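You operate a simulated robot arm through the tools that you are given. There is no shell and no other tool. Be economical: measure what you need, move in short steps, check, and stop when the job is done.

You run a simulated two-armed robot. Do the job below in one go: nothing can be reset, and whatever is moved stays where it is left.

TASK
Pick up the guide plate that says "452" from the tooling bench top with one hand, pass it to the other hand and put it on the oil bench top. Set down upright: guide plate.

Only the result counts: the job must be done as asked and must still hold three seconds after the hand-in. Knocking over, shifting, dropping, spilling or breaking anything else fails it.

THE ROBOT
Two 7-joint arms with two-finger grippers on one trunk, on a base that drives. Base frame: it is fixed to the floor where the robot stands at the start and does not move with it; the origin is under the middle of the robot, x ahead of it, y to its left, z up. Units: m, rad, N and s.
The left shoulder is at the start at [0.06, 0.123, 0.945], the right one opposite. With the tool pointing down near the work surface each hand reaches from about 0.36 to 0.8 m from the robot's upright axis, wherever it stands, measured 20 degrees to its own side. Places, roughly: oil bench top [0.8, 4, 0.8]. Payload 1.47 kg a hand.
Tool frame (each hand has its own): the origin (TCP) lies between the finger pads and is the grasp point; the fingertips stand 0.016 m ahead of it; z points along the fingers, y is the line along which they close. The gripper opens to 0.087 m. The gripper's body begins 0.055 m behind the TCP.
Orientation is told as [roll, pitch, yaw] about the base's x, y, z axes, in that order, counted from this pose: with the fingers straight down and closing along the base's y, the tool's x points along the base's -x, its y along +y and its z along -z.

THE INTERFACE
- The arms move only by the tool drive_tool. It takes "left_steps", "right_steps" or both (then of equal length, played together; a hand with none holds still); each is a list of rows, each a list of 7 numbers: the shift along the base's x, y, z in m, then the turn, a rotation vector about the base's x, y, z in rad, then the opening in per cent of the stroke, from 0 (shut) to 100 (fully open). In form: [[x, y, z, rx, ry, rz, fingers], ...]. A call has 1 to 12 rows; each row shifts and turns the commanded pose from where the row before left it. Each row takes 0.2 s and may step no farther than 0.05 m and 0.15 rad from the row before; otherwise, or with a gripper value out of range, the whole call is refused. A pose out of reach is approached as far as the arm can. The call stops where the force on the tool passes 40 N (or 10 N more than at its start, if that is more) or the arm is blocked; 0.2 s more then pass. Each finger travels about 0.153 m/s and halts on what it meets, pressing with about 28 N; the grip force reading is that of the motor and also rises with nothing between the fingers. The clock runs only during rows and for 0.2 s after the last one: add rows that do not move to give the fingers time. It gives the time, the measured TCP pose, the force on the tool (base axes), the opening and the grip force at its end, in the units of the frame above (readings bear some noise), with the torque about the TCP (base axes, N m) and any sound that the robot's microphone picked up.
- Cameras (640 x 400 px; columns grow to the right, rows downward): "scene" is now at [0.096, 0.0087, 1.5159]; the picture's right is [0.12, -0.99, 0.00], its down [-0.61, -0.07, -0.79] and it looks along [0.78, 0.10, -0.61] (base axes); focal length 281 px, centre (320, 200). "left" rides on the left gripper at [0.073, -0.012, -0.09] in its tool frame; the picture's right is [0.16, 0.99, 0.00], its down [-0.72, 0.12, -0.68] and it looks along [-0.67, 0.11, 0.73] (tool axes); focal length 247 px, centre (320, 200). "right" rides on the right gripper at [0.073, 0.012, -0.09] in its tool frame; the picture's right is [-0.16, 0.99, 0.00], its down [-0.72, -0.12, -0.68] and it looks along [-0.67, -0.11, 0.73] (tool axes); focal length 247 px, centre (320, 200). There is no depth. A picture from a camera that has moved, and an enlarged one, comes with that camera's place and axes in the base frame and with its lens.
- grab_frame(camera): a new picture of that camera. It takes no simulated time.
- move_column(by): slides the trunk up (or, below 0, down) by that many m; the arms and the scene camera ride with it, the base frame stays. It gives what a move gives, with no picture.
- steer(legs): drives the robot by 1 to 6 legs, each [ahead, left, turn to the left] in m, m and rad, along the robot's own axes; the way and the turn of a leg run together, so that a leg with both is an arc; at most 1.5 m and 3.142 rad a leg. The arms and the cameras ride along, it lands a little off, and it stops where it bumps. It gives what a move gives.
- pan_tilt(pan, tilt): turns the head with the scene camera to pan (to the left, within 2.094 rad either way) and tilt (down, from -0.506 to 1.204), counted from straight ahead of the robot. It gives what a move gives.
- inspect(camera, box): a new picture of the part [left, top, right, bottom] of that camera's present view, enlarged. It takes no simulated time.
- hand_in(): hands the job in; it is judged then, once.

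Go step by step. Nothing tells you exact positions but the pictures and the camera data: compare them with the known pose of the tool, close in by small moves and look again before you grip or let go. The budget is 120 turns and 100 pictures, counting those below and the enlarged ones. Unless the task says otherwise, let go and move clear before handing in, and close with one line.

The tools are called after "Call:" as a command line: name --argument value ..., lists and objects as JSON in quotes. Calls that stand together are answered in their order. drive_tool: Moves the arms, as the interface text tells. Its arguments: {"type":"object","properties":{"left_steps":{"type":"array","items":{"type":"array","items":{"type":"number"}}},"right_steps":{"type":"array","items":{"type":"array","items":{"type":"number"}}}},"required":[]} The other tools are called the same way: move_column (by) slides the trunk up or down; steer (legs) drives the base; pan_tilt (pan, tilt) turns the head that bears the scene camera; grab_frame (camera) takes a picture; inspect (camera, box) takes an enlarged picture of a part of a camera's view; hand_in () hands the job in.

At the start:

```text
time_s: 0.0
left_position: [0.5701, 0.3534, 1.1029]
left_tool_rot: [0.0, 0.0, 0.001]
left_wrist_force: [0.1, -0.1, 0.2]
left_torque: [0.0, 0.02, -0.03]
left_finger_gap: 0.0873
left_grasp_force: 0.0
right_position: [0.4461, -0.1303, 1.1462]
right_tool_rot: [0.001, -0.001, 0.001]
right_wrist_force: [-0.6, 0.4, 0.6]
right_torque: [-0.02, 0.0, 0.01]
right_finger_gap: 0.0871
right_grasp_force: 0.0
trunk travel left (down, up): [-0.1, 0.13]
robot x, y, heading: [0.0018, 0.001, 0.0]
head pan, tilt: [0.12, 0.661]
```

scene: 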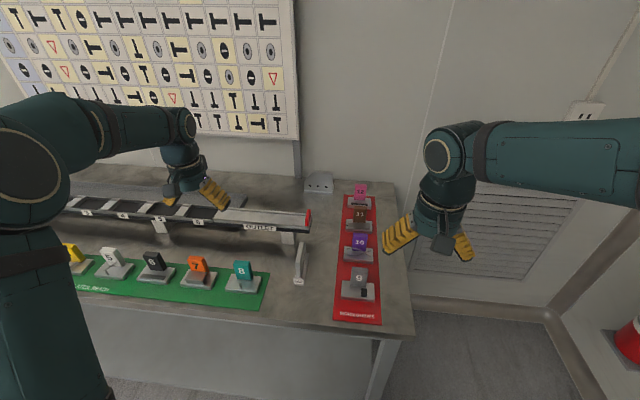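
right: 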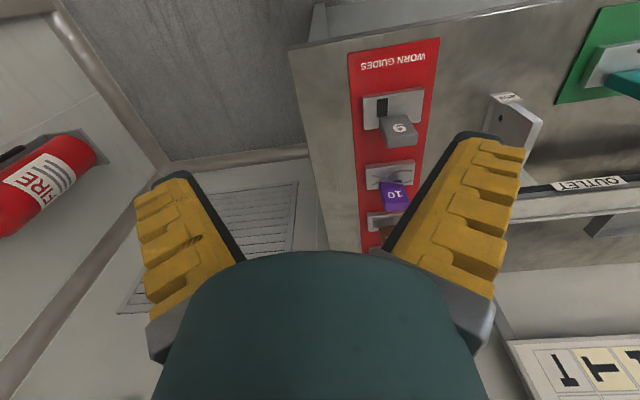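
left: 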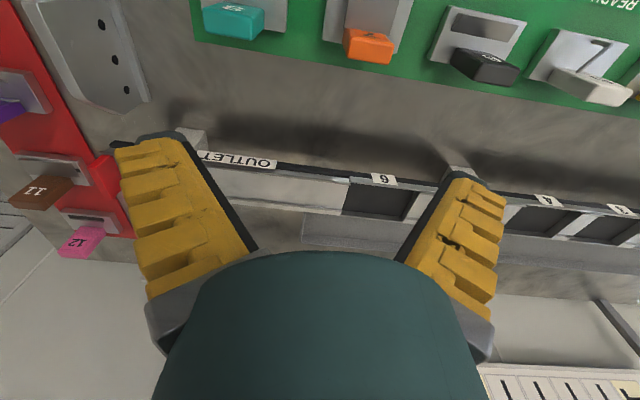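

I see a bench with a conveyor, numbered tooling and a standing plate near the outlet that may be the guide plate. I'll enlarge it to read its label.

Call:
inspect --camera "scene" --box '[240, 170, 400, 330]'

Call:
inspect --camera "right" --box '[440, 60, 640, 220]'

Call:
inspect --camera "left" --box '[0, 0, 240, 200]'

```text
2.50 times, centred on (320, 250) of scene
camera zoom: at [0.096, 0.0087, 1.5159], right [0.12, -0.99, 0.0], down [-0.61, -0.07, -0.79], along [0.78, 0.1, -0.61], focal length 703 px, centre (320, 75)
```

zoom: 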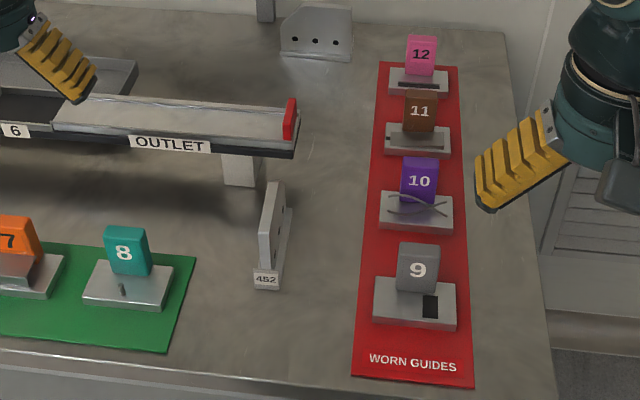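

```text
2.50 times, centred on (540, 140) of right
camera zoom: at [0.3728, -0.1194, 1.2352], right [0.16, 0.99, 0.0], down [0.72, -0.12, 0.68], along [0.67, -0.11, -0.73], focal length 617 px, centre (-230, 350)
```

zoom: 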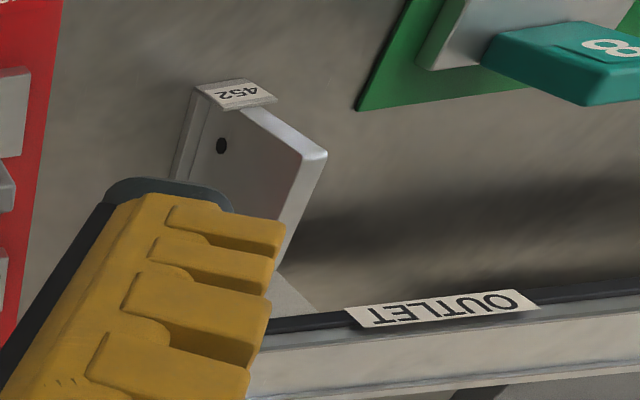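

```text
2.00 times, centred on (120, 100) of left
camera zoom: at [0.4957, 0.3421, 1.1935], right [-0.16, 0.99, 0.0], down [0.72, 0.12, 0.68], along [0.67, 0.11, -0.73], focal length 494 px, centre (720, 400)
```

zoom: 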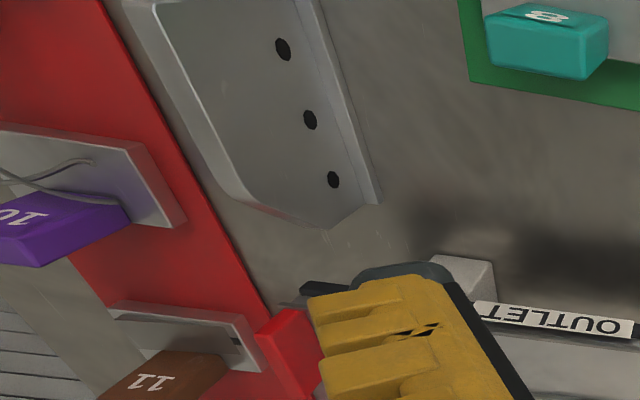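

The guide plate "452" stands near x≈0.55–0.65, y≈0.13 on a top at z≈0.85. I'll zoom more on it and look left for the oil bench.

Call:
inspect --camera "scene" --box '[280, 230, 328, 290]'

Call:
inspect --camera "left" --box '[40, 0, 200, 120]'

Call:
pan_tilt --pan 1.4 --tilt 0.3

Call:
grab_frame --camera "scene"

```text
6.67 times, centred on (304, 260) of scene
camera zoom: at [0.096, 0.0087, 1.5159], right [0.12, -0.99, 0.0], down [-0.61, -0.07, -0.79], along [0.78, 0.1, -0.61], focal length 1876 px, centre (427, -200)
```

zoom: 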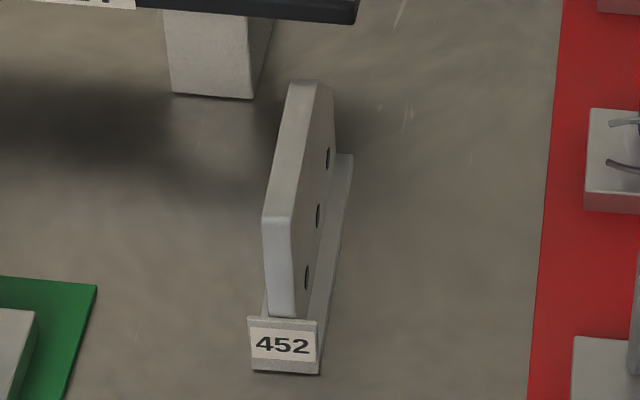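

```text
3.33 times, centred on (120, 60) of left
camera zoom: at [0.4957, 0.3421, 1.1935], right [-0.16, 0.99, 0.0], down [0.72, 0.12, 0.68], along [0.67, 0.11, -0.73], focal length 823 px, centre (987, 667)
```

zoom: 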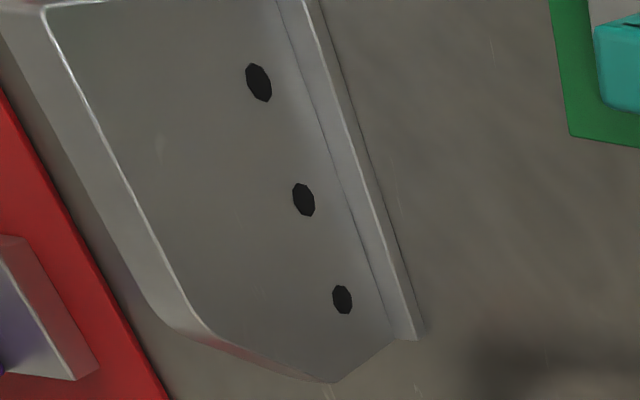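

```text
time_s: 1.4
left_position: [0.5693, 0.3526, 1.1036]
left_tool_rot: [0.002, 0.0, 0.0]
left_wrist_force: [0.2, 0.2, 0.2]
left_torque: [0.0, 0.01, 0.03]
left_finger_gap: 0.087
left_grasp_force: 0.0
right_position: [0.4463, -0.1301, 1.1473]
right_tool_rot: [0.0, 0.0, 0.001]
right_wrist_force: [0.9, -0.1, 1.1]
right_torque: [0.01, -0.02, 0.02]
right_finger_gap: 0.087
right_grasp_force: 0.1
trunk travel left (down, up): [-0.1, 0.13]
robot x, y, heading: [0.0037, -0.0037, -0.003]
head pan, tilt: [1.4, 0.3]
```

```text
91 pictures are left
camera scene: at [0.0262, 0.0903, 1.5487], right [0.99, -0.17, 0.0], down [-0.05, -0.29, -0.96], along [0.16, 0.94, -0.3], focal length 281 px, centre (320, 200)
```

scene: 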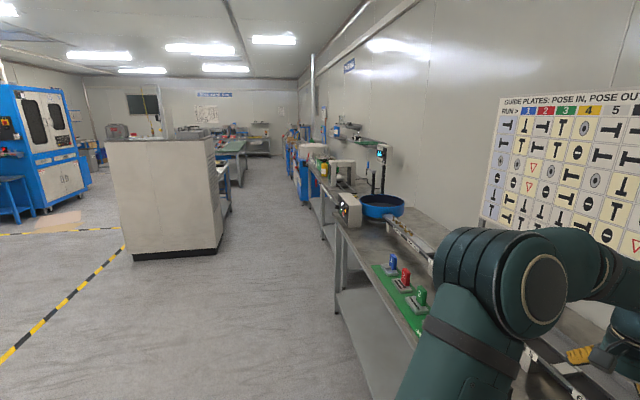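

The plate is an inverted T: base about 28 mm wide and 115 mm long, upright about 11 mm thick with its top near z≈0.945. The left hand will grip its near end, tilted forward, so I'll bring it to a pre-grasp pose and look.

Call:
drive_tool --left_steps '[[-0.0115, -0.0373, -0.0123, 0, -0.1, 0, 100], [-0.0115, -0.0373, -0.0123, 0, -0.1, 0, 100], [-0.0115, -0.0373, -0.0123, 0, -0.1, 0, 100], [-0.0115, -0.0373, -0.0123, 0, -0.1, 0, 100], [-0.0115, -0.0373, -0.0123, 0, -0.1, 0, 100], [-0.0115, -0.0373, -0.0123, 0, -0.1, 0, 100]]' --right_steps '[[0, -0.025, 0, 0, 0, 0, 100], [0, -0.025, 0, 0, 0, 0, 100], [0, -0.025, 0, 0, 0, 0, 100], [0, -0.025, 0, 0, 0, 0, 100], [0, -0.025, 0, 0, 0, 0, 100], [0, -0.025, 0, 0, 0, 0, 100]]'

Call:
pan_tilt --pan 0.12 --tilt 0.8

Call:
grab_frame --camera "left"

Call:
grab_frame --camera "scene"

```text
time_s: 2.9
left_position: [0.4984, 0.1267, 1.0306]
left_tool_rot: [0.002, -0.598, -0.004]
left_wrist_force: [0.5, -0.1, 0.0]
left_torque: [0.01, 0.02, 0.05]
left_finger_gap: 0.0868
left_grasp_force: 0.0
right_position: [0.4451, -0.2819, 1.1446]
right_tool_rot: [0.003, -0.001, 0.0]
right_wrist_force: [-0.5, -1.0, 0.3]
right_torque: [0.04, 0.0, 0.01]
right_finger_gap: 0.0867
right_grasp_force: 0.1
trunk travel left (down, up): [-0.1, 0.13]
robot x, y, heading: [0.0019, -0.0002, 0.002]
head pan, tilt: [1.4, 0.3]
```

```text
time_s: 4.3
left_position: [0.4995, 0.1294, 1.0312]
left_tool_rot: [0.001, -0.598, -0.001]
left_wrist_force: [0.5, -0.5, -0.2]
left_torque: [0.01, 0.01, -0.01]
left_finger_gap: 0.0871
left_grasp_force: 0.1
right_position: [0.447, -0.2808, 1.1454]
right_tool_rot: [0.0, 0.0, 0.0]
right_wrist_force: [-0.1, -0.1, -1.1]
right_torque: [-0.03, 0.01, 0.0]
right_finger_gap: 0.0869
right_grasp_force: 0.1
trunk travel left (down, up): [-0.1, 0.13]
robot x, y, heading: [0.0003, 0.0021, 0.004]
head pan, tilt: [0.12, 0.799]
```

```text
90 pictures are left
camera left: at [0.3882, 0.1185, 1.0639], right [-0.13, 0.99, -0.09], down [0.21, 0.11, 0.97], along [0.97, 0.11, -0.23], focal length 247 px, centre (320, 200)
```

left: 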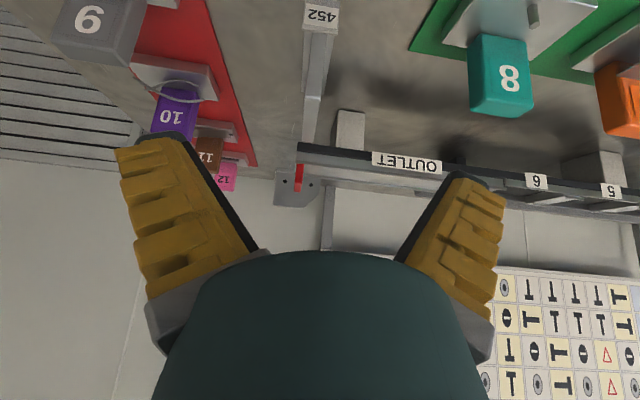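

```text
89 pictures are left
camera scene: at [0.0904, 0.0081, 1.5044], right [0.12, -0.99, 0.0], down [-0.71, -0.09, -0.7], along [0.69, 0.08, -0.72], focal length 281 px, centre (320, 200)
```

scene: 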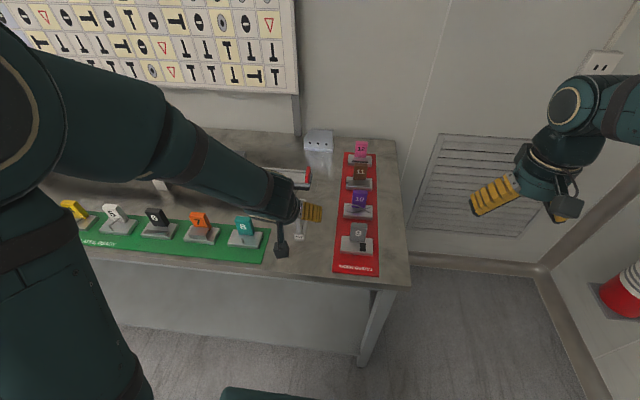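

The left camera sees the plate upside-down at the top middle of its view. I'll zoom in to measure it.

Call:
inspect --camera "left" --box '[270, 0, 390, 160]'

Call:
inspect --camera "scene" --box '[250, 160, 350, 280]'

```text
2.50 times, centred on (330, 80) of left
camera zoom: at [0.3882, 0.1185, 1.0639], right [-0.13, 0.99, -0.09], down [0.21, 0.11, 0.97], along [0.97, 0.11, -0.23], focal length 617 px, centre (295, 500)
```

zoom: 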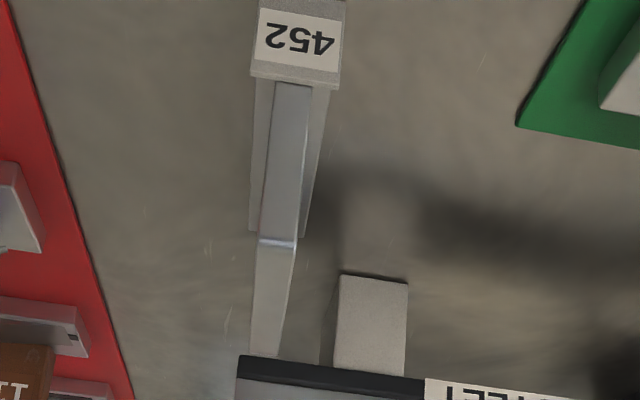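

```text
3.33 times, centred on (300, 220) of scene
camera zoom: at [0.0904, 0.0081, 1.5044], right [0.12, -0.99, 0.0], down [-0.71, -0.09, -0.7], along [0.69, 0.08, -0.72], focal length 938 px, centre (387, 133)
```

zoom: 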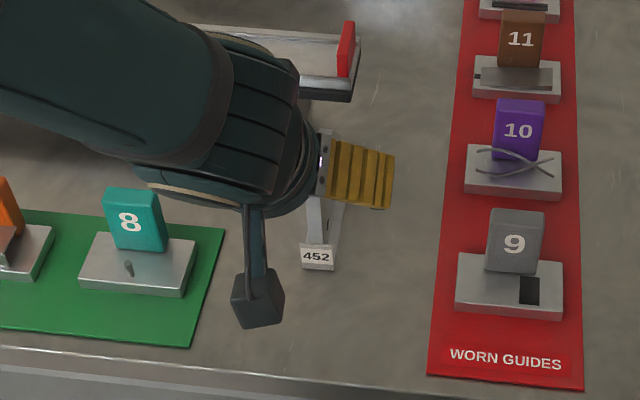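

The plate centre line is near y≈0.126 with its top front edge at x≈0.56, z≈0.943. I'll advance along the tool axis to the grasp point with the fingers open, then look.

Call:
drive_tool --left_steps '[[0.0181, -0.0008, -0.029, 0, 0, 0, 100], [0.0181, -0.0008, -0.029, 0, 0, 0, 100], [0.0181, -0.0008, -0.029, 0, 0, 0, 100], [0.0181, -0.0008, -0.029, 0, 0, 0, 100]]'

Call:
grab_frame --camera "left"

Call:
inspect --camera "scene" --box '[250, 160, 350, 280]'

```text
time_s: 5.3
left_position: [0.575, 0.1277, 0.9139]
left_tool_rot: [0.0, -0.599, 0.002]
left_wrist_force: [0.2, -0.2, -0.2]
left_torque: [-0.01, 0.02, 0.01]
left_finger_gap: 0.0867
left_grasp_force: 0.1
right_position: [0.447, -0.2798, 1.1463]
right_tool_rot: [0.0, -0.002, 0.001]
right_wrist_force: [0.7, 0.0, -0.1]
right_torque: [-0.04, 0.01, -0.02]
right_finger_gap: 0.0873
right_grasp_force: 0.1
trunk travel left (down, up): [-0.1, 0.13]
robot x, y, heading: [-0.001, -0.0002, -0.002]
head pan, tilt: [0.12, 0.799]
```

```text
86 pictures are left
camera left: at [0.4626, 0.1162, 0.9472], right [-0.13, 0.99, -0.09], down [0.21, 0.12, 0.97], along [0.97, 0.11, -0.23], focal length 247 px, centre (320, 200)
```

left: 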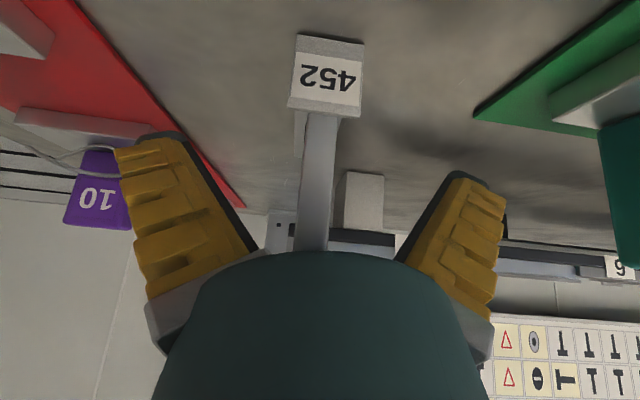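

```text
3.33 times, centred on (300, 220) of scene
camera zoom: at [0.0912, 0.0085, 1.5042], right [0.12, -0.99, 0.0], down [-0.71, -0.09, -0.7], along [0.69, 0.08, -0.72], focal length 938 px, centre (387, 133)
```

zoom: 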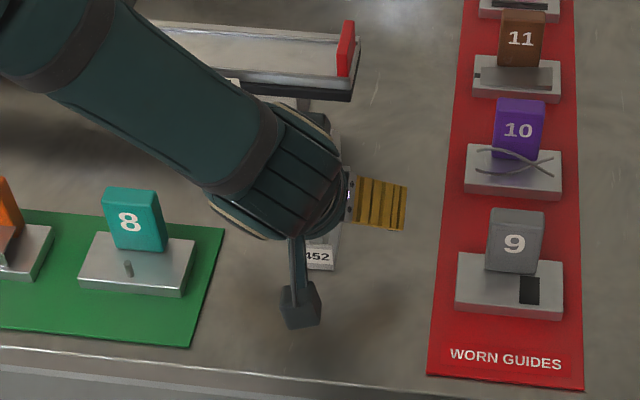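

The plate stands between the open fingers and is centred. Closing now.

Call:
drive_tool --left_steps '[[0, 0, 0, 0, 0, 0, 60], [0, 0, 0, 0, 0, 0, 30], [0, 0, 0, 0, 0, 0, 0], [0, 0, 0, 0, 0, 0, 0], [0, 0, 0, 0, 0, 0, 0]]'

Call:
grab_frame --camera "left"

```text
time_s: 6.5
left_position: [0.5736, 0.1264, 0.9152]
left_tool_rot: [0.001, -0.601, 0.0]
left_wrist_force: [-2.5, -2.6, 7.5]
left_torque: [-0.11, 0.04, 0.07]
left_finger_gap: 0.0059
left_grasp_force: 28.2
right_position: [0.4463, -0.2811, 1.1463]
right_tool_rot: [0.0, -0.001, 0.0]
right_wrist_force: [0.3, 1.0, -0.4]
right_torque: [-0.01, 0.0, 0.01]
right_finger_gap: 0.0871
right_grasp_force: 0.0
trunk travel left (down, up): [-0.1, 0.13]
robot x, y, heading: [0.0021, 0.0011, 0.001]
head pan, tilt: [0.12, 0.799]
```

```text
84 pictures are left
camera left: at [0.4612, 0.1153, 0.9484], right [-0.13, 0.99, -0.09], down [0.21, 0.12, 0.97], along [0.97, 0.11, -0.22], focal length 247 px, centre (320, 200)
```

left: 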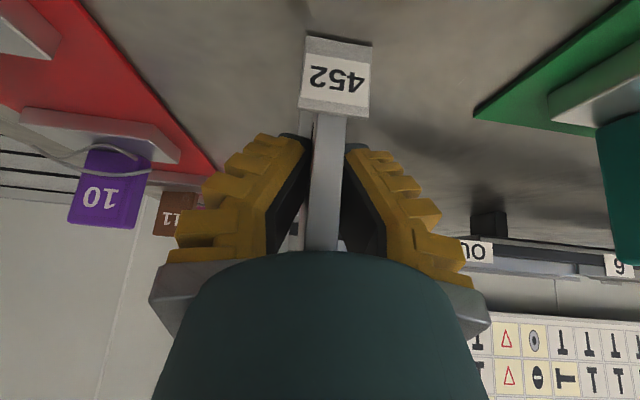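

The fingers hold the plate. I'll lift straight up slowly and check.

Call:
drive_tool --left_steps '[[0, 0, 0.01, 0, 0, 0, 0], [0, 0, 0.02, 0, 0, 0, 0], [0, 0, 0.03, 0, 0, 0, 0], [0, 0, 0.03, 0, 0, 0, 0], [0, 0, 0, 0, 0, 0, 0]]'

Call:
grab_frame --camera "left"

Call:
grab_frame --camera "scene"

```text
time_s: 7.7
left_position: [0.5737, 0.1264, 1.0042]
left_tool_rot: [0.001, -0.598, 0.001]
left_wrist_force: [-0.8, 0.2, -2.9]
left_torque: [-0.02, 0.05, 0.03]
left_finger_gap: 0.006
left_grasp_force: 27.9
right_position: [0.4477, -0.28, 1.1456]
right_tool_rot: [0.0, 0.002, 0.0]
right_wrist_force: [-0.8, -0.9, -0.1]
right_torque: [0.01, 0.02, 0.0]
right_finger_gap: 0.087
right_grasp_force: 0.1
trunk travel left (down, up): [-0.1, 0.13]
robot x, y, heading: [0.0001, 0.0011, 0.001]
head pan, tilt: [0.12, 0.799]
```

```text
83 pictures are left
camera left: at [0.4622, 0.1154, 1.0376], right [-0.13, 0.99, -0.09], down [0.21, 0.12, 0.97], along [0.97, 0.11, -0.23], focal length 247 px, centre (320, 200)
```

left: 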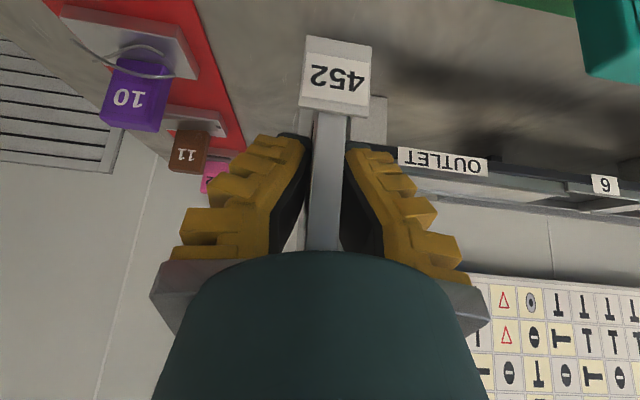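

```text
82 pictures are left
camera scene: at [0.0912, 0.0081, 1.5042], right [0.12, -0.99, 0.0], down [-0.71, -0.09, -0.7], along [0.69, 0.08, -0.72], focal length 281 px, centre (320, 200)
```

scene: 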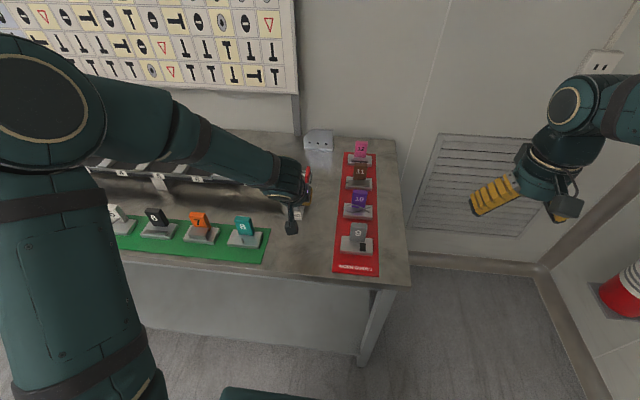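

The plate is lifted, weighing about 0.3 kg. I'll bring it back to the front centre, turning the left hand by -90° and the right by +90° so they face each other across the plate.

Call:
drive_tool --left_steps '[[-0.0103, -0.0055, 0.0097, 0, 0, -0.131, 0], [-0.0103, -0.0055, 0.0097, 0, 0, -0.131, 0], [-0.0103, -0.0055, 0.0097, 0, 0, -0.131, 0], [-0.0103, -0.0055, 0.0097, 0, 0, -0.131, 0], [-0.0103, -0.0055, 0.0097, 0, 0, -0.131, 0], [-0.0103, -0.0055, 0.0097, 0, 0, -0.131, 0], [-0.0103, -0.0055, 0.0097, 0, 0, -0.131, 0], [-0.0103, -0.0055, 0.0097, 0, 0, -0.131, 0], [-0.0103, -0.0055, 0.0097, 0, 0, -0.131, 0], [-0.0103, -0.0055, 0.0097, 0, 0, -0.131, 0], [-0.0103, -0.0055, 0.0097, 0, 0, -0.131, 0], [-0.0103, -0.0055, 0.0097, 0, 0, -0.131, 0]]' --right_steps '[[0, 0, 0, 0, 0, 0.131, 100], [0, 0, 0, 0, 0, 0.131, 100], [0, 0, 0, 0, 0, 0.131, 100], [0, 0, 0, 0, 0, 0.131, 100], [0, 0, 0, 0, 0, 0.131, 100], [0, 0, 0, 0, 0, 0.131, 100], [0, 0, 0, 0, 0, 0.131, 100], [0, 0, 0, 0, 0, 0.131, 100], [0, 0, 0, 0, 0, 0.131, 100], [0, 0, 0, 0, 0, 0.131, 100], [0, 0, 0, 0, 0, 0.131, 100], [0, 0, 0, 0, 0, 0.131, 100]]'

Call:
grab_frame --camera "scene"

```text
time_s: 10.3
left_position: [0.4502, 0.0597, 1.1193]
left_tool_rot: [0.0, -0.6, -1.576]
left_wrist_force: [-0.6, 0.3, 0.4]
left_torque: [0.03, 0.02, -0.04]
left_finger_gap: 0.0
left_grasp_force: 28.0
right_position: [0.4464, -0.2803, 1.1462]
right_tool_rot: [-0.001, 0.0, 1.576]
right_wrist_force: [0.8, 0.3, -0.4]
right_torque: [0.01, 0.01, -0.01]
right_finger_gap: 0.0869
right_grasp_force: 0.0
trunk travel left (down, up): [-0.1, 0.13]
robot x, y, heading: [0.0004, -0.0002, -0.004]
head pan, tilt: [0.12, 0.799]
```

```text
81 pictures are left
camera scene: at [0.0904, 0.0079, 1.5043], right [0.12, -0.99, 0.0], down [-0.71, -0.09, -0.7], along [0.69, 0.08, -0.72], focal length 281 px, centre (320, 200)
```

scene: 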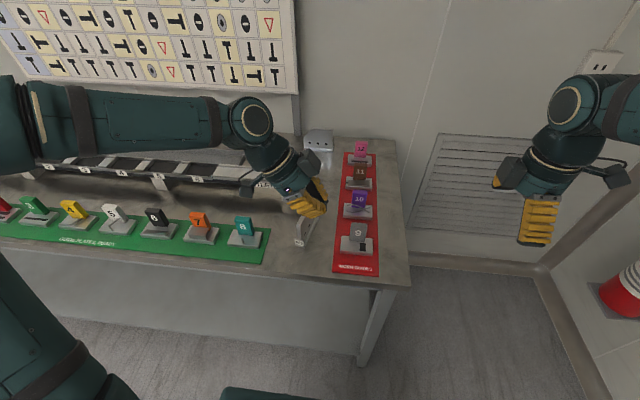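

The finger gap reads zero, so the plate may have slipped out. I'll look closely at the bench.

Call:
inspect --camera "scene" --box '[250, 170, 350, 270]'

Call:
grab_frame --camera "left"

Call:
grab_frame --camera "right"

```text
4.00 times, centred on (300, 220) of scene
camera zoom: at [0.0904, 0.0079, 1.5043], right [0.12, -0.99, 0.0], down [-0.71, -0.09, -0.7], along [0.69, 0.08, -0.72], focal length 1125 px, centre (400, 120)
```

zoom: 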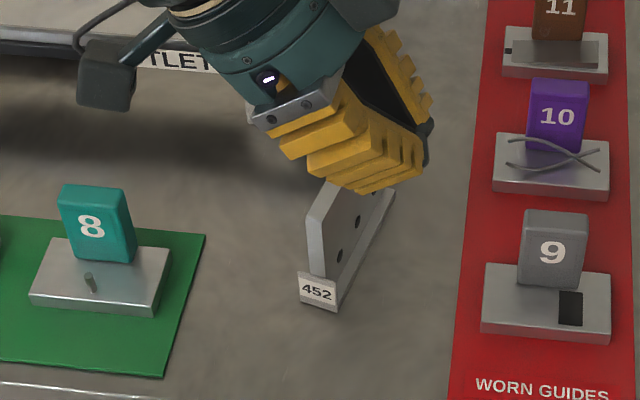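

```text
79 pictures are left
camera left: at [0.438, 0.1713, 1.1532], right [0.99, 0.13, -0.09], down [0.11, -0.21, 0.97], along [0.1, -0.97, -0.23], focal length 247 px, centre (320, 200)
```

left: 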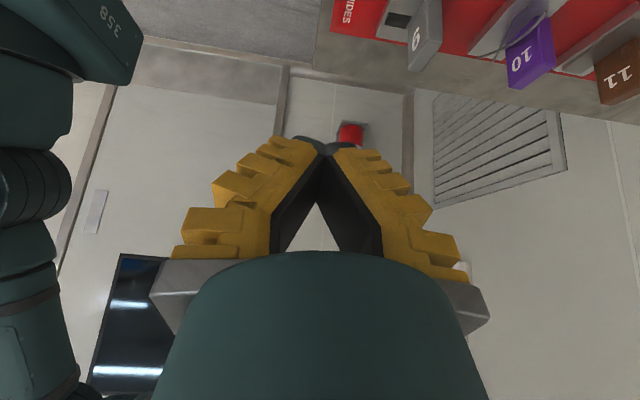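

```text
78 pictures are left
camera right: at [0.4341, -0.3542, 1.2354], right [-0.99, 0.15, 0.0], down [0.11, 0.72, 0.68], along [0.1, 0.67, -0.73], focal length 247 px, centre (320, 200)
```

right: 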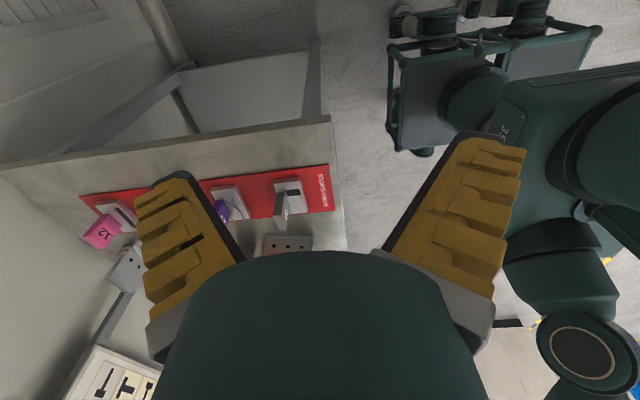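

The plate slipped early in the turn and landed standing upright, turned about -0.26 rad, label end near (0.531, 0.115). I'll return the left hand to a pre-grasp aligned with that yaw and look again.

Call:
drive_tool --left_steps '[[0.0037, 0.0067, 0, 0, 0, 0.132, 100], [0.0037, 0.0067, 0, 0, 0, 0.132, 100], [0.0037, 0.0067, -0.01, 0, 0, 0.132, 100], [0.0037, 0.0067, -0.01, 0, 0, 0.132, 100], [0.0037, 0.0067, -0.01, 0, 0, 0.132, 100], [0.0037, 0.0067, -0.01, 0, 0, 0.132, 100], [0.0037, 0.0067, -0.015, 0, 0, 0.132, 100], [0.0037, 0.0067, -0.015, 0, 0, 0.132, 100], [0.0037, 0.0067, -0.01, 0, 0, 0.132, 100], [0.0037, 0.0067, -0.01, 0, 0, 0.132, 100]]'

Call:
inspect --camera "left" --box '[240, 0, 400, 160]'

Call:
inspect --camera "scene" --box '[250, 170, 350, 270]'

Call:
inspect --camera "right" --box '[240, 150, 340, 260]'

```text
time_s: 12.5
left_position: [0.4889, 0.1436, 1.0209]
left_tool_rot: [-0.009, -0.579, -0.204]
left_wrist_force: [0.0, 2.4, 3.3]
left_torque: [-0.14, 0.19, -0.15]
left_finger_gap: 0.0869
left_grasp_force: 0.1
right_position: [0.4483, -0.2817, 1.1439]
right_tool_rot: [0.0, 0.002, 1.572]
right_wrist_force: [0.4, -0.7, 0.1]
right_torque: [0.0, 0.11, 0.03]
right_finger_gap: 0.0871
right_grasp_force: 0.1
trunk travel left (down, up): [-0.1, 0.13]
robot x, y, heading: [-0.0011, -0.0017, 0.001]
head pan, tilt: [0.12, 0.799]
```

```text
2.50 times, centred on (320, 80) of left
camera zoom: at [0.3778, 0.1566, 1.0554], right [0.08, 0.99, -0.09], down [0.25, 0.07, 0.96], along [0.96, -0.1, -0.25], focal length 617 px, centre (320, 500)
```

zoom: 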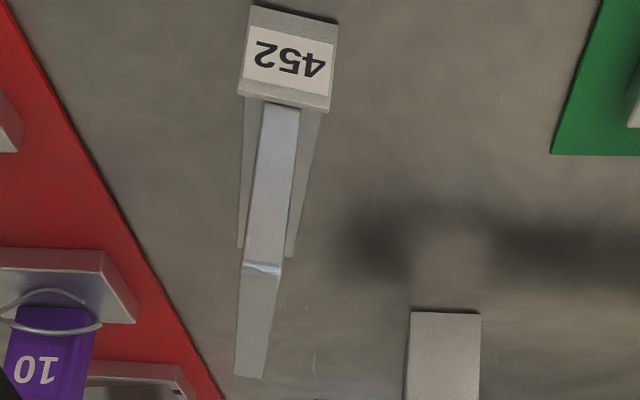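

```text
4.00 times, centred on (300, 220) of scene
camera zoom: at [0.0931, 0.0067, 1.5041], right [0.12, -0.99, 0.0], down [-0.71, -0.09, -0.7], along [0.69, 0.08, -0.72], focal length 1125 px, centre (400, 120)
```

zoom: 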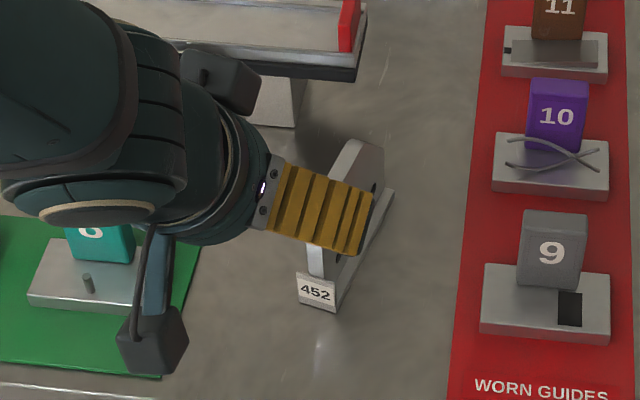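

```text
3.64 times, centred on (290, 205) of right
camera zoom: at [0.4362, -0.3554, 1.2339], right [-0.99, 0.16, 0.0], down [0.12, 0.72, 0.68], along [0.1, 0.67, -0.73], focal length 898 px, centre (429, 182)
```

zoom: 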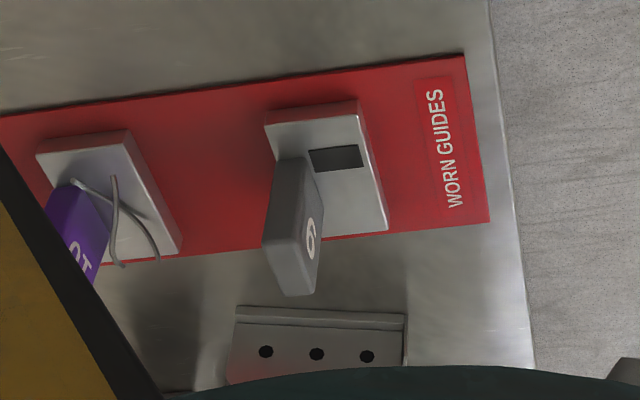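

The pose isn't quite where it was commanded, so I'll let the arm settle and reread it.

Call:
drive_tool --left_steps '[[0, 0, 0, 0, 0, 0, 100], [0, 0, 0, 0, 0, 0, 100]]'

Call:
grab_frame --camera "left"

```text
time_s: 13.1
left_position: [0.4849, 0.1267, 1.0303]
left_tool_rot: [0.0, -0.6, -0.252]
left_wrist_force: [-0.1, -0.1, 0.8]
left_torque: [0.01, -0.03, 0.04]
left_finger_gap: 0.0869
left_grasp_force: 0.1
right_position: [0.4449, -0.2795, 1.1482]
right_tool_rot: [0.001, 0.0, 1.571]
right_wrist_force: [0.3, 0.1, -0.4]
right_torque: [0.02, 0.01, -0.04]
right_finger_gap: 0.0868
right_grasp_force: 0.2
trunk travel left (down, up): [-0.1, 0.13]
robot x, y, heading: [-0.0017, 0.0036, 0.004]
head pan, tilt: [0.12, 0.799]
```

```text
74 pictures are left
camera left: at [0.3747, 0.1437, 1.0631], right [0.12, 0.99, -0.09], down [0.23, 0.06, 0.97], along [0.96, -0.14, -0.22], focal length 247 px, centre (320, 200)
```

left: 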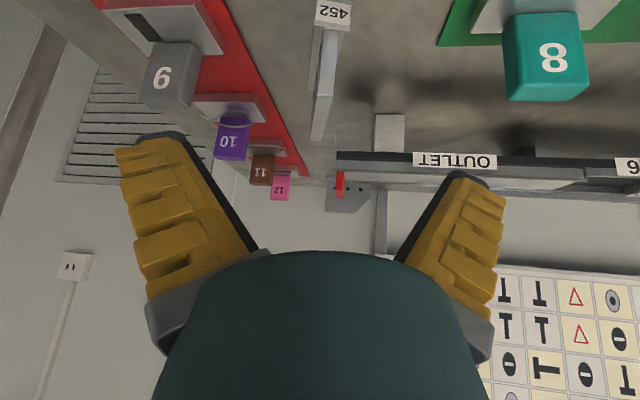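

Settled now. I'll zoom on the plate to compute its offset relative to the hand.

Call:
inspect --camera "left" --box '[260, 0, 400, 150]'

```text
2.67 times, centred on (330, 75) of left
camera zoom: at [0.3747, 0.1437, 1.0631], right [0.12, 0.99, -0.09], down [0.23, 0.06, 0.97], along [0.96, -0.14, -0.22], focal length 659 px, centre (293, 533)
```

zoom: 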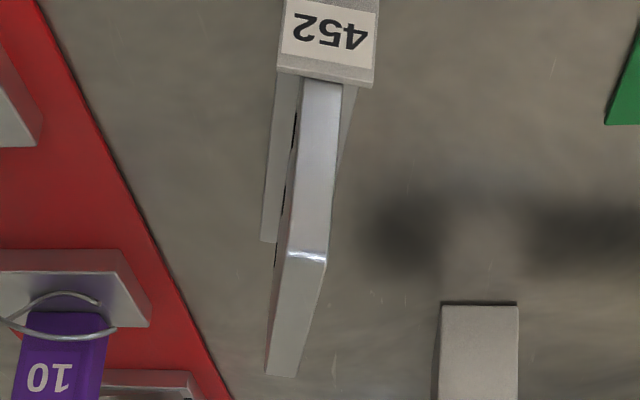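

The plate's top front edge is at about (0.538, 0.116), yaw about -0.22. I'll advance to a grasp about 12 mm deeper than before.

Call:
drive_tool --left_steps '[[0.0145, -0.003, -0.0254, 0, 0, 0.03, 100], [0.0145, -0.003, -0.0254, 0, 0, 0, 100], [0.0145, -0.003, -0.0254, 0, 0, 0, 100], [0.0145, -0.003, -0.0254, 0, 0, 0, 100], [0.0145, -0.003, -0.0254, 0, 0, 0, 100], [0, 0, 0, 0, 0, 0, 100], [0, 0, 0, 0, 0, 0, 100]]'

Call:
grab_frame --camera "left"

Call:
inspect --camera "scene" --box '[250, 170, 350, 270]'

```text
time_s: 14.7
left_position: [0.5595, 0.1108, 0.9036]
left_tool_rot: [-0.001, -0.601, -0.224]
left_wrist_force: [-0.9, 1.2, 5.6]
left_torque: [-0.03, 0.18, 0.04]
left_finger_gap: 0.0871
left_grasp_force: 0.0
right_position: [0.4458, -0.2816, 1.1477]
right_tool_rot: [0.001, 0.001, 1.572]
right_wrist_force: [0.6, -0.3, 0.1]
right_torque: [0.01, 0.02, 0.01]
right_finger_gap: 0.0871
right_grasp_force: 0.1
trunk travel left (down, up): [-0.1, 0.13]
robot x, y, heading: [0.0039, -0.0039, 0.002]
head pan, tilt: [0.12, 0.799]
```

```text
72 pictures are left
camera left: at [0.4476, 0.1255, 0.9366], right [0.09, 0.99, -0.09], down [0.23, 0.07, 0.97], along [0.97, -0.11, -0.22], focal length 247 px, centre (320, 200)
```

left: 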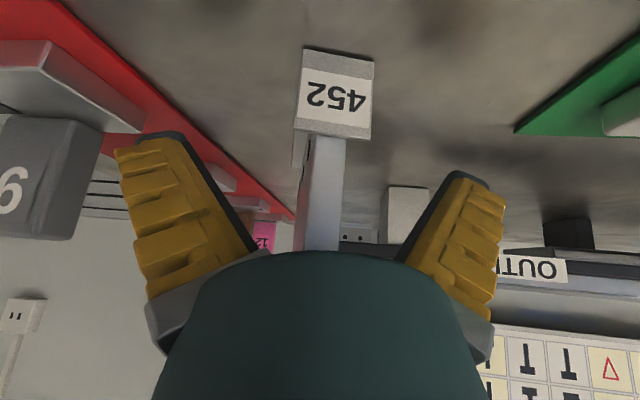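

```text
4.00 times, centred on (300, 220) of scene
camera zoom: at [0.0899, 0.0079, 1.5044], right [0.12, -0.99, 0.0], down [-0.71, -0.09, -0.7], along [0.69, 0.08, -0.72], focal length 1125 px, centre (400, 120)
```

zoom: 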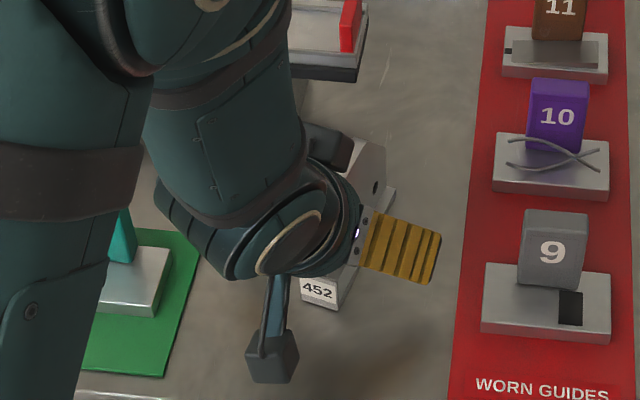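

There is a slight contact force, probably the palm touching the plate's top corner. I'll back off 8 mm along the tool axis and check that the force drops before closing.

Call:
drive_tool --left_steps '[[-0.0044, 0.001, 0.0066, 0, 0, 0, 100], [0, 0, 0, 0, 0, 0, 100]]'

Call:
grab_frame --camera "right"

```text
time_s: 15.3
left_position: [0.5547, 0.1122, 0.9096]
left_tool_rot: [0.0, -0.6, -0.224]
left_wrist_force: [0.0, -0.8, -0.5]
left_torque: [-0.04, -0.01, 0.01]
left_finger_gap: 0.087
left_grasp_force: 0.1
right_position: [0.4464, -0.2798, 1.1462]
right_tool_rot: [0.0, 0.0, 1.573]
right_wrist_force: [-0.4, -0.9, -0.2]
right_torque: [0.02, 0.01, -0.04]
right_finger_gap: 0.0871
right_grasp_force: 0.1
trunk travel left (down, up): [-0.1, 0.13]
robot x, y, heading: [0.0024, -0.0008, -0.001]
head pan, tilt: [0.12, 0.799]
```

```text
70 pictures are left
camera right: at [0.4341, -0.3541, 1.2353], right [-0.99, 0.16, 0.0], down [0.11, 0.72, 0.68], along [0.11, 0.67, -0.73], focal length 247 px, centre (320, 200)
```

right: 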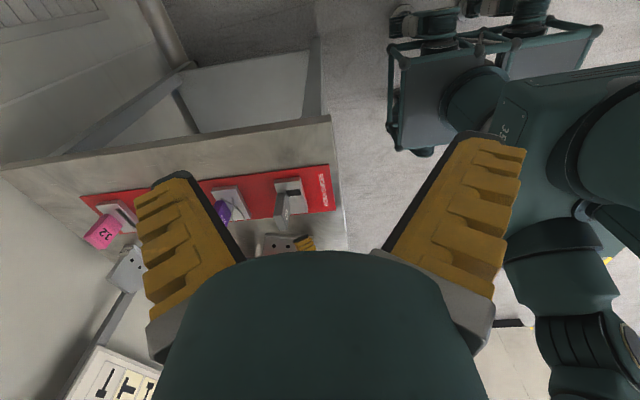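

Contact is gone. Closing the fingers and lifting a little.

Call:
drive_tool --left_steps '[[0, 0, 0, 0, 0, 0, 60], [0, 0, 0, 0, 0, 0, 30], [0, 0, 0, 0, 0, 0, 0], [0, 0, 0, 0, 0, 0, 0], [0, 0, 0, 0, 0, 0, 0], [0, 0, 0, 0, 0, 0, 0]]'

Call:
inspect --camera "left" --box '[220, 30, 420, 260]'

Call:
drive_tool --left_steps '[[0, 0, 0.005, 0, 0, 0, 0], [0, 0, 0.01, 0, 0, 0, 0], [0, 0, 0.01, 0, 0, 0, 0], [0, 0, 0, 0, 0, 0, 0], [0, 0, 0, 0, 0, 0, 0]]'

Call:
inspect --camera "left" --box '[220, 30, 420, 260]'

Call:
inspect --camera "right" --box '[220, 160, 340, 260]'

```text
time_s: 16.7
left_position: [0.5541, 0.1133, 0.9117]
left_tool_rot: [0.001, -0.603, -0.223]
left_wrist_force: [-2.0, 1.6, 8.4]
left_torque: [0.06, -0.07, -0.11]
left_finger_gap: 0.0065
left_grasp_force: 27.9
right_position: [0.4455, -0.28, 1.1478]
right_tool_rot: [0.001, 0.0, 1.572]
right_wrist_force: [0.1, 0.0, -0.3]
right_torque: [0.02, 0.01, 0.0]
right_finger_gap: 0.0871
right_grasp_force: 0.0
trunk travel left (down, up): [-0.1, 0.13]
robot x, y, heading: [-0.0002, 0.0001, -0.003]
head pan, tilt: [0.12, 0.799]
```

```text
1.74 times, centred on (320, 145) of left
camera zoom: at [0.443, 0.1264, 0.9436], right [0.09, 0.99, -0.09], down [0.23, 0.07, 0.97], along [0.97, -0.11, -0.22], focal length 430 px, centre (320, 296)
```

zoom: 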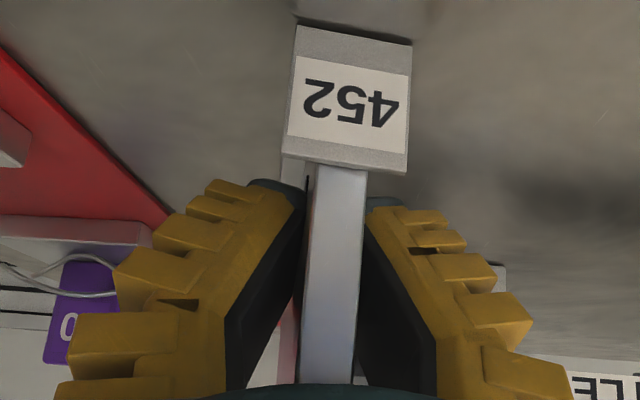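

```text
time_s: 17.9
left_position: [0.5542, 0.1128, 0.9348]
left_tool_rot: [-0.001, -0.602, -0.221]
left_wrist_force: [-0.7, 0.2, -2.6]
left_torque: [0.05, 0.07, -0.02]
left_finger_gap: 0.0058
left_grasp_force: 27.4
right_position: [0.4463, -0.2806, 1.1474]
right_tool_rot: [0.0, 0.001, 1.572]
right_wrist_force: [0.1, -0.6, 0.4]
right_torque: [-0.02, 0.0, 0.01]
right_finger_gap: 0.0869
right_grasp_force: 0.0
trunk travel left (down, up): [-0.1, 0.13]
robot x, y, heading: [0.0002, 0.0038, 0.0]
head pan, tilt: [0.12, 0.799]
```

```text
1.74 times, centred on (320, 145) of left
camera zoom: at [0.4429, 0.127, 0.9677], right [0.09, 0.99, -0.09], down [0.23, 0.07, 0.97], along [0.97, -0.11, -0.23], focal length 430 px, centre (320, 296)
```

zoom: 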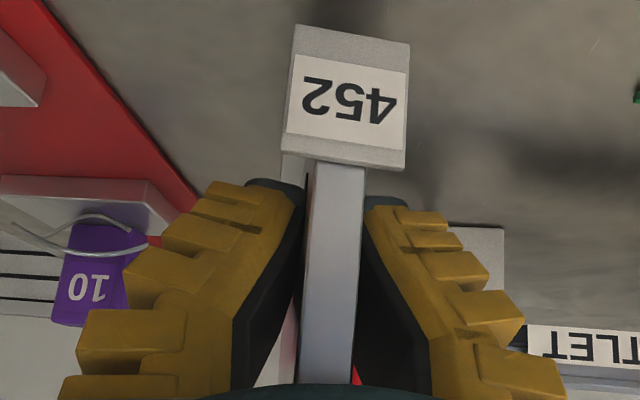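

```text
4.00 times, centred on (280, 210) of right
camera zoom: at [0.4341, -0.3539, 1.2354], right [-0.99, 0.16, 0.0], down [0.11, 0.72, 0.68], along [0.11, 0.67, -0.73], focal length 988 px, centre (480, 160)
```

zoom: 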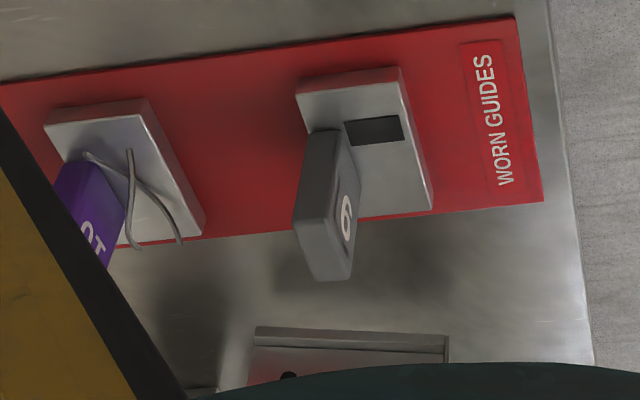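

It holds again. I'll test a slow turn at low height to see whether it stays put.

Call:
drive_tool --left_steps '[[-0.005, 0, 0.002, 0, 0, -0.03, 0], [-0.005, 0, 0.002, 0, 0, -0.05, 0], [-0.005, 0, 0.002, 0, 0, -0.05, 0], [-0.005, 0, 0.002, 0, 0, -0.05, 0], [-0.005, 0, 0.002, 0, 0, -0.03, 0], [0, 0, 0, 0, 0, 0, 0]]'

Call:
inspect --camera "left" --box '[220, 30, 420, 260]'

```text
time_s: 19.3
left_position: [0.5282, 0.112, 0.9438]
left_tool_rot: [0.0, -0.598, -0.434]
left_wrist_force: [-0.7, 0.1, -3.7]
left_torque: [0.03, 0.13, -0.03]
left_finger_gap: 0.0059
left_grasp_force: 28.1
right_position: [0.447, -0.2803, 1.1454]
right_tool_rot: [0.0, -0.001, 1.571]
right_wrist_force: [0.4, -0.1, 0.1]
right_torque: [0.02, 0.05, 0.03]
right_finger_gap: 0.0871
right_grasp_force: 0.0
trunk travel left (down, up): [-0.1, 0.13]
robot x, y, heading: [0.004, -0.0013, 0.001]
head pan, tilt: [0.12, 0.799]
```

```text
1.74 times, centred on (320, 145) of left
camera zoom: at [0.423, 0.1496, 0.9776], right [0.3, 0.95, -0.09], down [0.24, 0.02, 0.97], along [0.92, -0.31, -0.23], focal length 430 px, centre (320, 296)
```

zoom: 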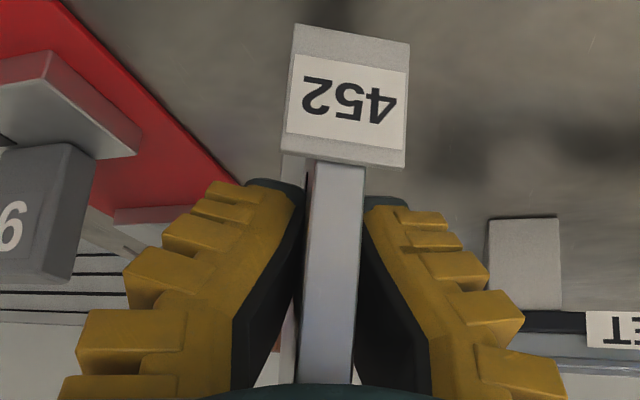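

Stable with the slow turn. I'll raise it and keep turning slowly.

Call:
drive_tool --left_steps '[[-0.003, 0, 0.015, 0, 0, 0, 0], [-0.003, 0, 0.015, 0, 0, 0, 0], [-0.003, 0, 0.015, 0, 0, 0, 0], [-0.004, 0, 0.01, 0, 0, -0.03, 0], [-0.006, -0.003, 0.005, 0, 0, -0.05, 0], [-0.006, -0.003, 0.005, 0, 0, -0.05, 0], [-0.006, -0.003, 0.005, 0, 0, -0.06, 0], [-0.006, -0.003, 0.005, 0, 0, -0.06, 0], [-0.006, -0.003, 0.005, 0, 0, -0.06, 0], [-0.006, -0.003, 0.005, 0, 0, -0.06, 0], [-0.006, -0.003, 0.005, 0, 0, -0.05, 0], [0, 0, 0, 0, 0, 0, 0]]'

Call:
inspect --camera "left" --box '[220, 30, 420, 260]'

```text
time_s: 21.9
left_position: [0.475, 0.0914, 1.035]
left_tool_rot: [0.0, -0.602, -0.852]
left_wrist_force: [0.7, 0.8, -3.5]
left_torque: [0.06, 0.05, 0.01]
left_finger_gap: 0.0061
left_grasp_force: 27.4
right_position: [0.4457, -0.2799, 1.1473]
right_tool_rot: [0.0, -0.001, 1.573]
right_wrist_force: [-0.5, -0.2, 0.3]
right_torque: [0.01, 0.01, -0.02]
right_finger_gap: 0.0869
right_grasp_force: 0.0
trunk travel left (down, up): [-0.1, 0.13]
robot x, y, heading: [0.0007, 0.0014, -0.003]
head pan, tilt: [0.12, 0.799]
```

```text
1.74 times, centred on (320, 145) of left
camera zoom: at [0.3921, 0.1685, 1.068], right [0.66, 0.75, -0.09], down [0.23, -0.08, 0.97], along [0.72, -0.66, -0.23], focal length 430 px, centre (320, 296)
```

zoom: 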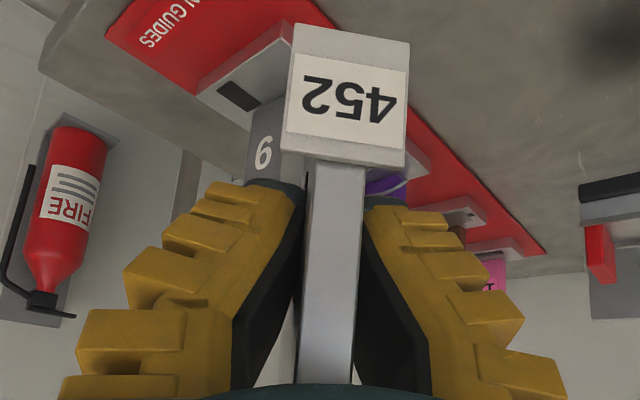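

Still firm. I'll finish the left turn and tilt the right hand to face the plate.

Call:
drive_tool --left_steps '[[-0.002, -0.001, 0.003, 0, 0, -0.05, 0], [-0.002, -0.001, 0.003, 0, 0, -0.06, 0], [-0.002, -0.001, 0.003, 0, 0, -0.06, 0], [-0.002, -0.001, 0.003, 0, 0, -0.07, 0], [-0.002, -0.001, 0.003, 0, 0, -0.07, 0], [-0.002, -0.001, 0.003, 0, 0, -0.07, 0], [-0.002, -0.001, 0.003, 0, 0, -0.07, 0], [-0.002, -0.001, 0.003, 0, 0, -0.07, 0], [-0.002, -0.001, 0.003, 0, 0, -0.07, 0], [-0.002, -0.001, 0.003, 0, 0, -0.07, 0], [-0.002, -0.001, 0.003, 0, 0, -0.06, 0], [0, 0, 0, 0, 0, 0, 0]]' --right_steps '[[0, 0, 0.005, 0.065, 0, 0, 100], [0, 0, 0.005, 0.065, 0, 0, 100], [0, 0, 0.005, 0.065, 0, 0, 100], [0, 0, 0.005, 0.065, 0, 0, 100], [0, 0, 0.005, 0.065, 0, 0, 100], [0, 0, 0, 0.065, 0, 0, 100], [0, 0, 0, 0.065, 0, 0, 100], [0, 0, 0, 0.065, 0, 0, 100], [0, 0, 0, 0.065, 0, 0, 100], [0, 0, 0, 0.065, 0, 0, 100], [0, 0, 0, 0.05, 0, 0, 100], [0, 0, 0, 0, 0, 0, 100]]'

Call:
grab_frame --camera "scene"

Call:
grab_frame --camera "right"

Call:
inspect --camera "left" --box '[220, 30, 420, 260]'

```text
time_s: 24.5
left_position: [0.4531, 0.0803, 1.0674]
left_tool_rot: [0.0, -0.6, -1.575]
left_wrist_force: [0.2, -0.2, -3.0]
left_torque: [0.13, 0.03, 0.0]
left_finger_gap: 0.006
left_grasp_force: 28.5
right_position: [0.4465, -0.2801, 1.1724]
right_tool_rot: [-0.001, -0.7, 1.575]
right_wrist_force: [-0.1, -0.8, -0.2]
right_torque: [0.01, -0.02, 0.02]
right_finger_gap: 0.0869
right_grasp_force: 0.0
trunk travel left (down, up): [-0.1, 0.13]
robot x, y, heading: [0.0014, 0.0018, 0.0]
head pan, tilt: [0.12, 0.799]
```

```text
64 pictures are left
camera scene: at [0.0905, 0.0081, 1.5043], right [0.12, -0.99, 0.0], down [-0.71, -0.09, -0.7], along [0.69, 0.08, -0.72], focal length 281 px, centre (320, 200)
```

scene: 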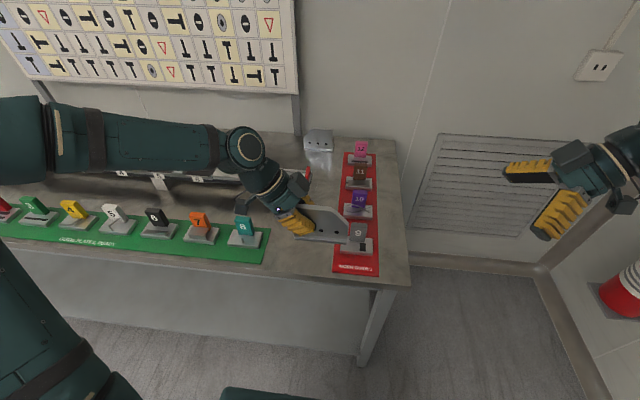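

```text
63 pictures are left
camera right: at [0.4341, -0.3944, 1.1922], right [-0.99, 0.12, 0.1], down [0.11, 0.12, 0.99], along [0.11, 0.99, -0.13], focal length 247 px, centre (320, 200)
```

right: 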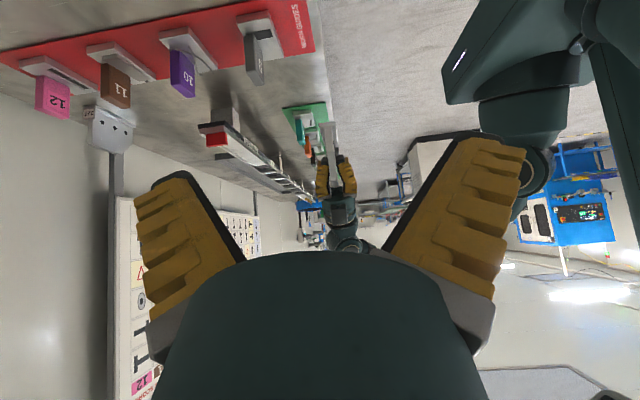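

```text
1.74 times, centred on (320, 145) of left
camera zoom: at [0.4401, 0.1923, 1.1009], right [0.99, 0.13, -0.09], down [0.12, -0.21, 0.97], along [0.1, -0.97, -0.23], focal length 430 px, centre (320, 296)
```

zoom: 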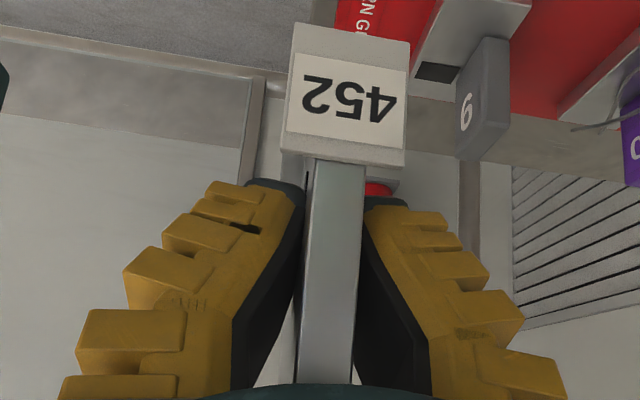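

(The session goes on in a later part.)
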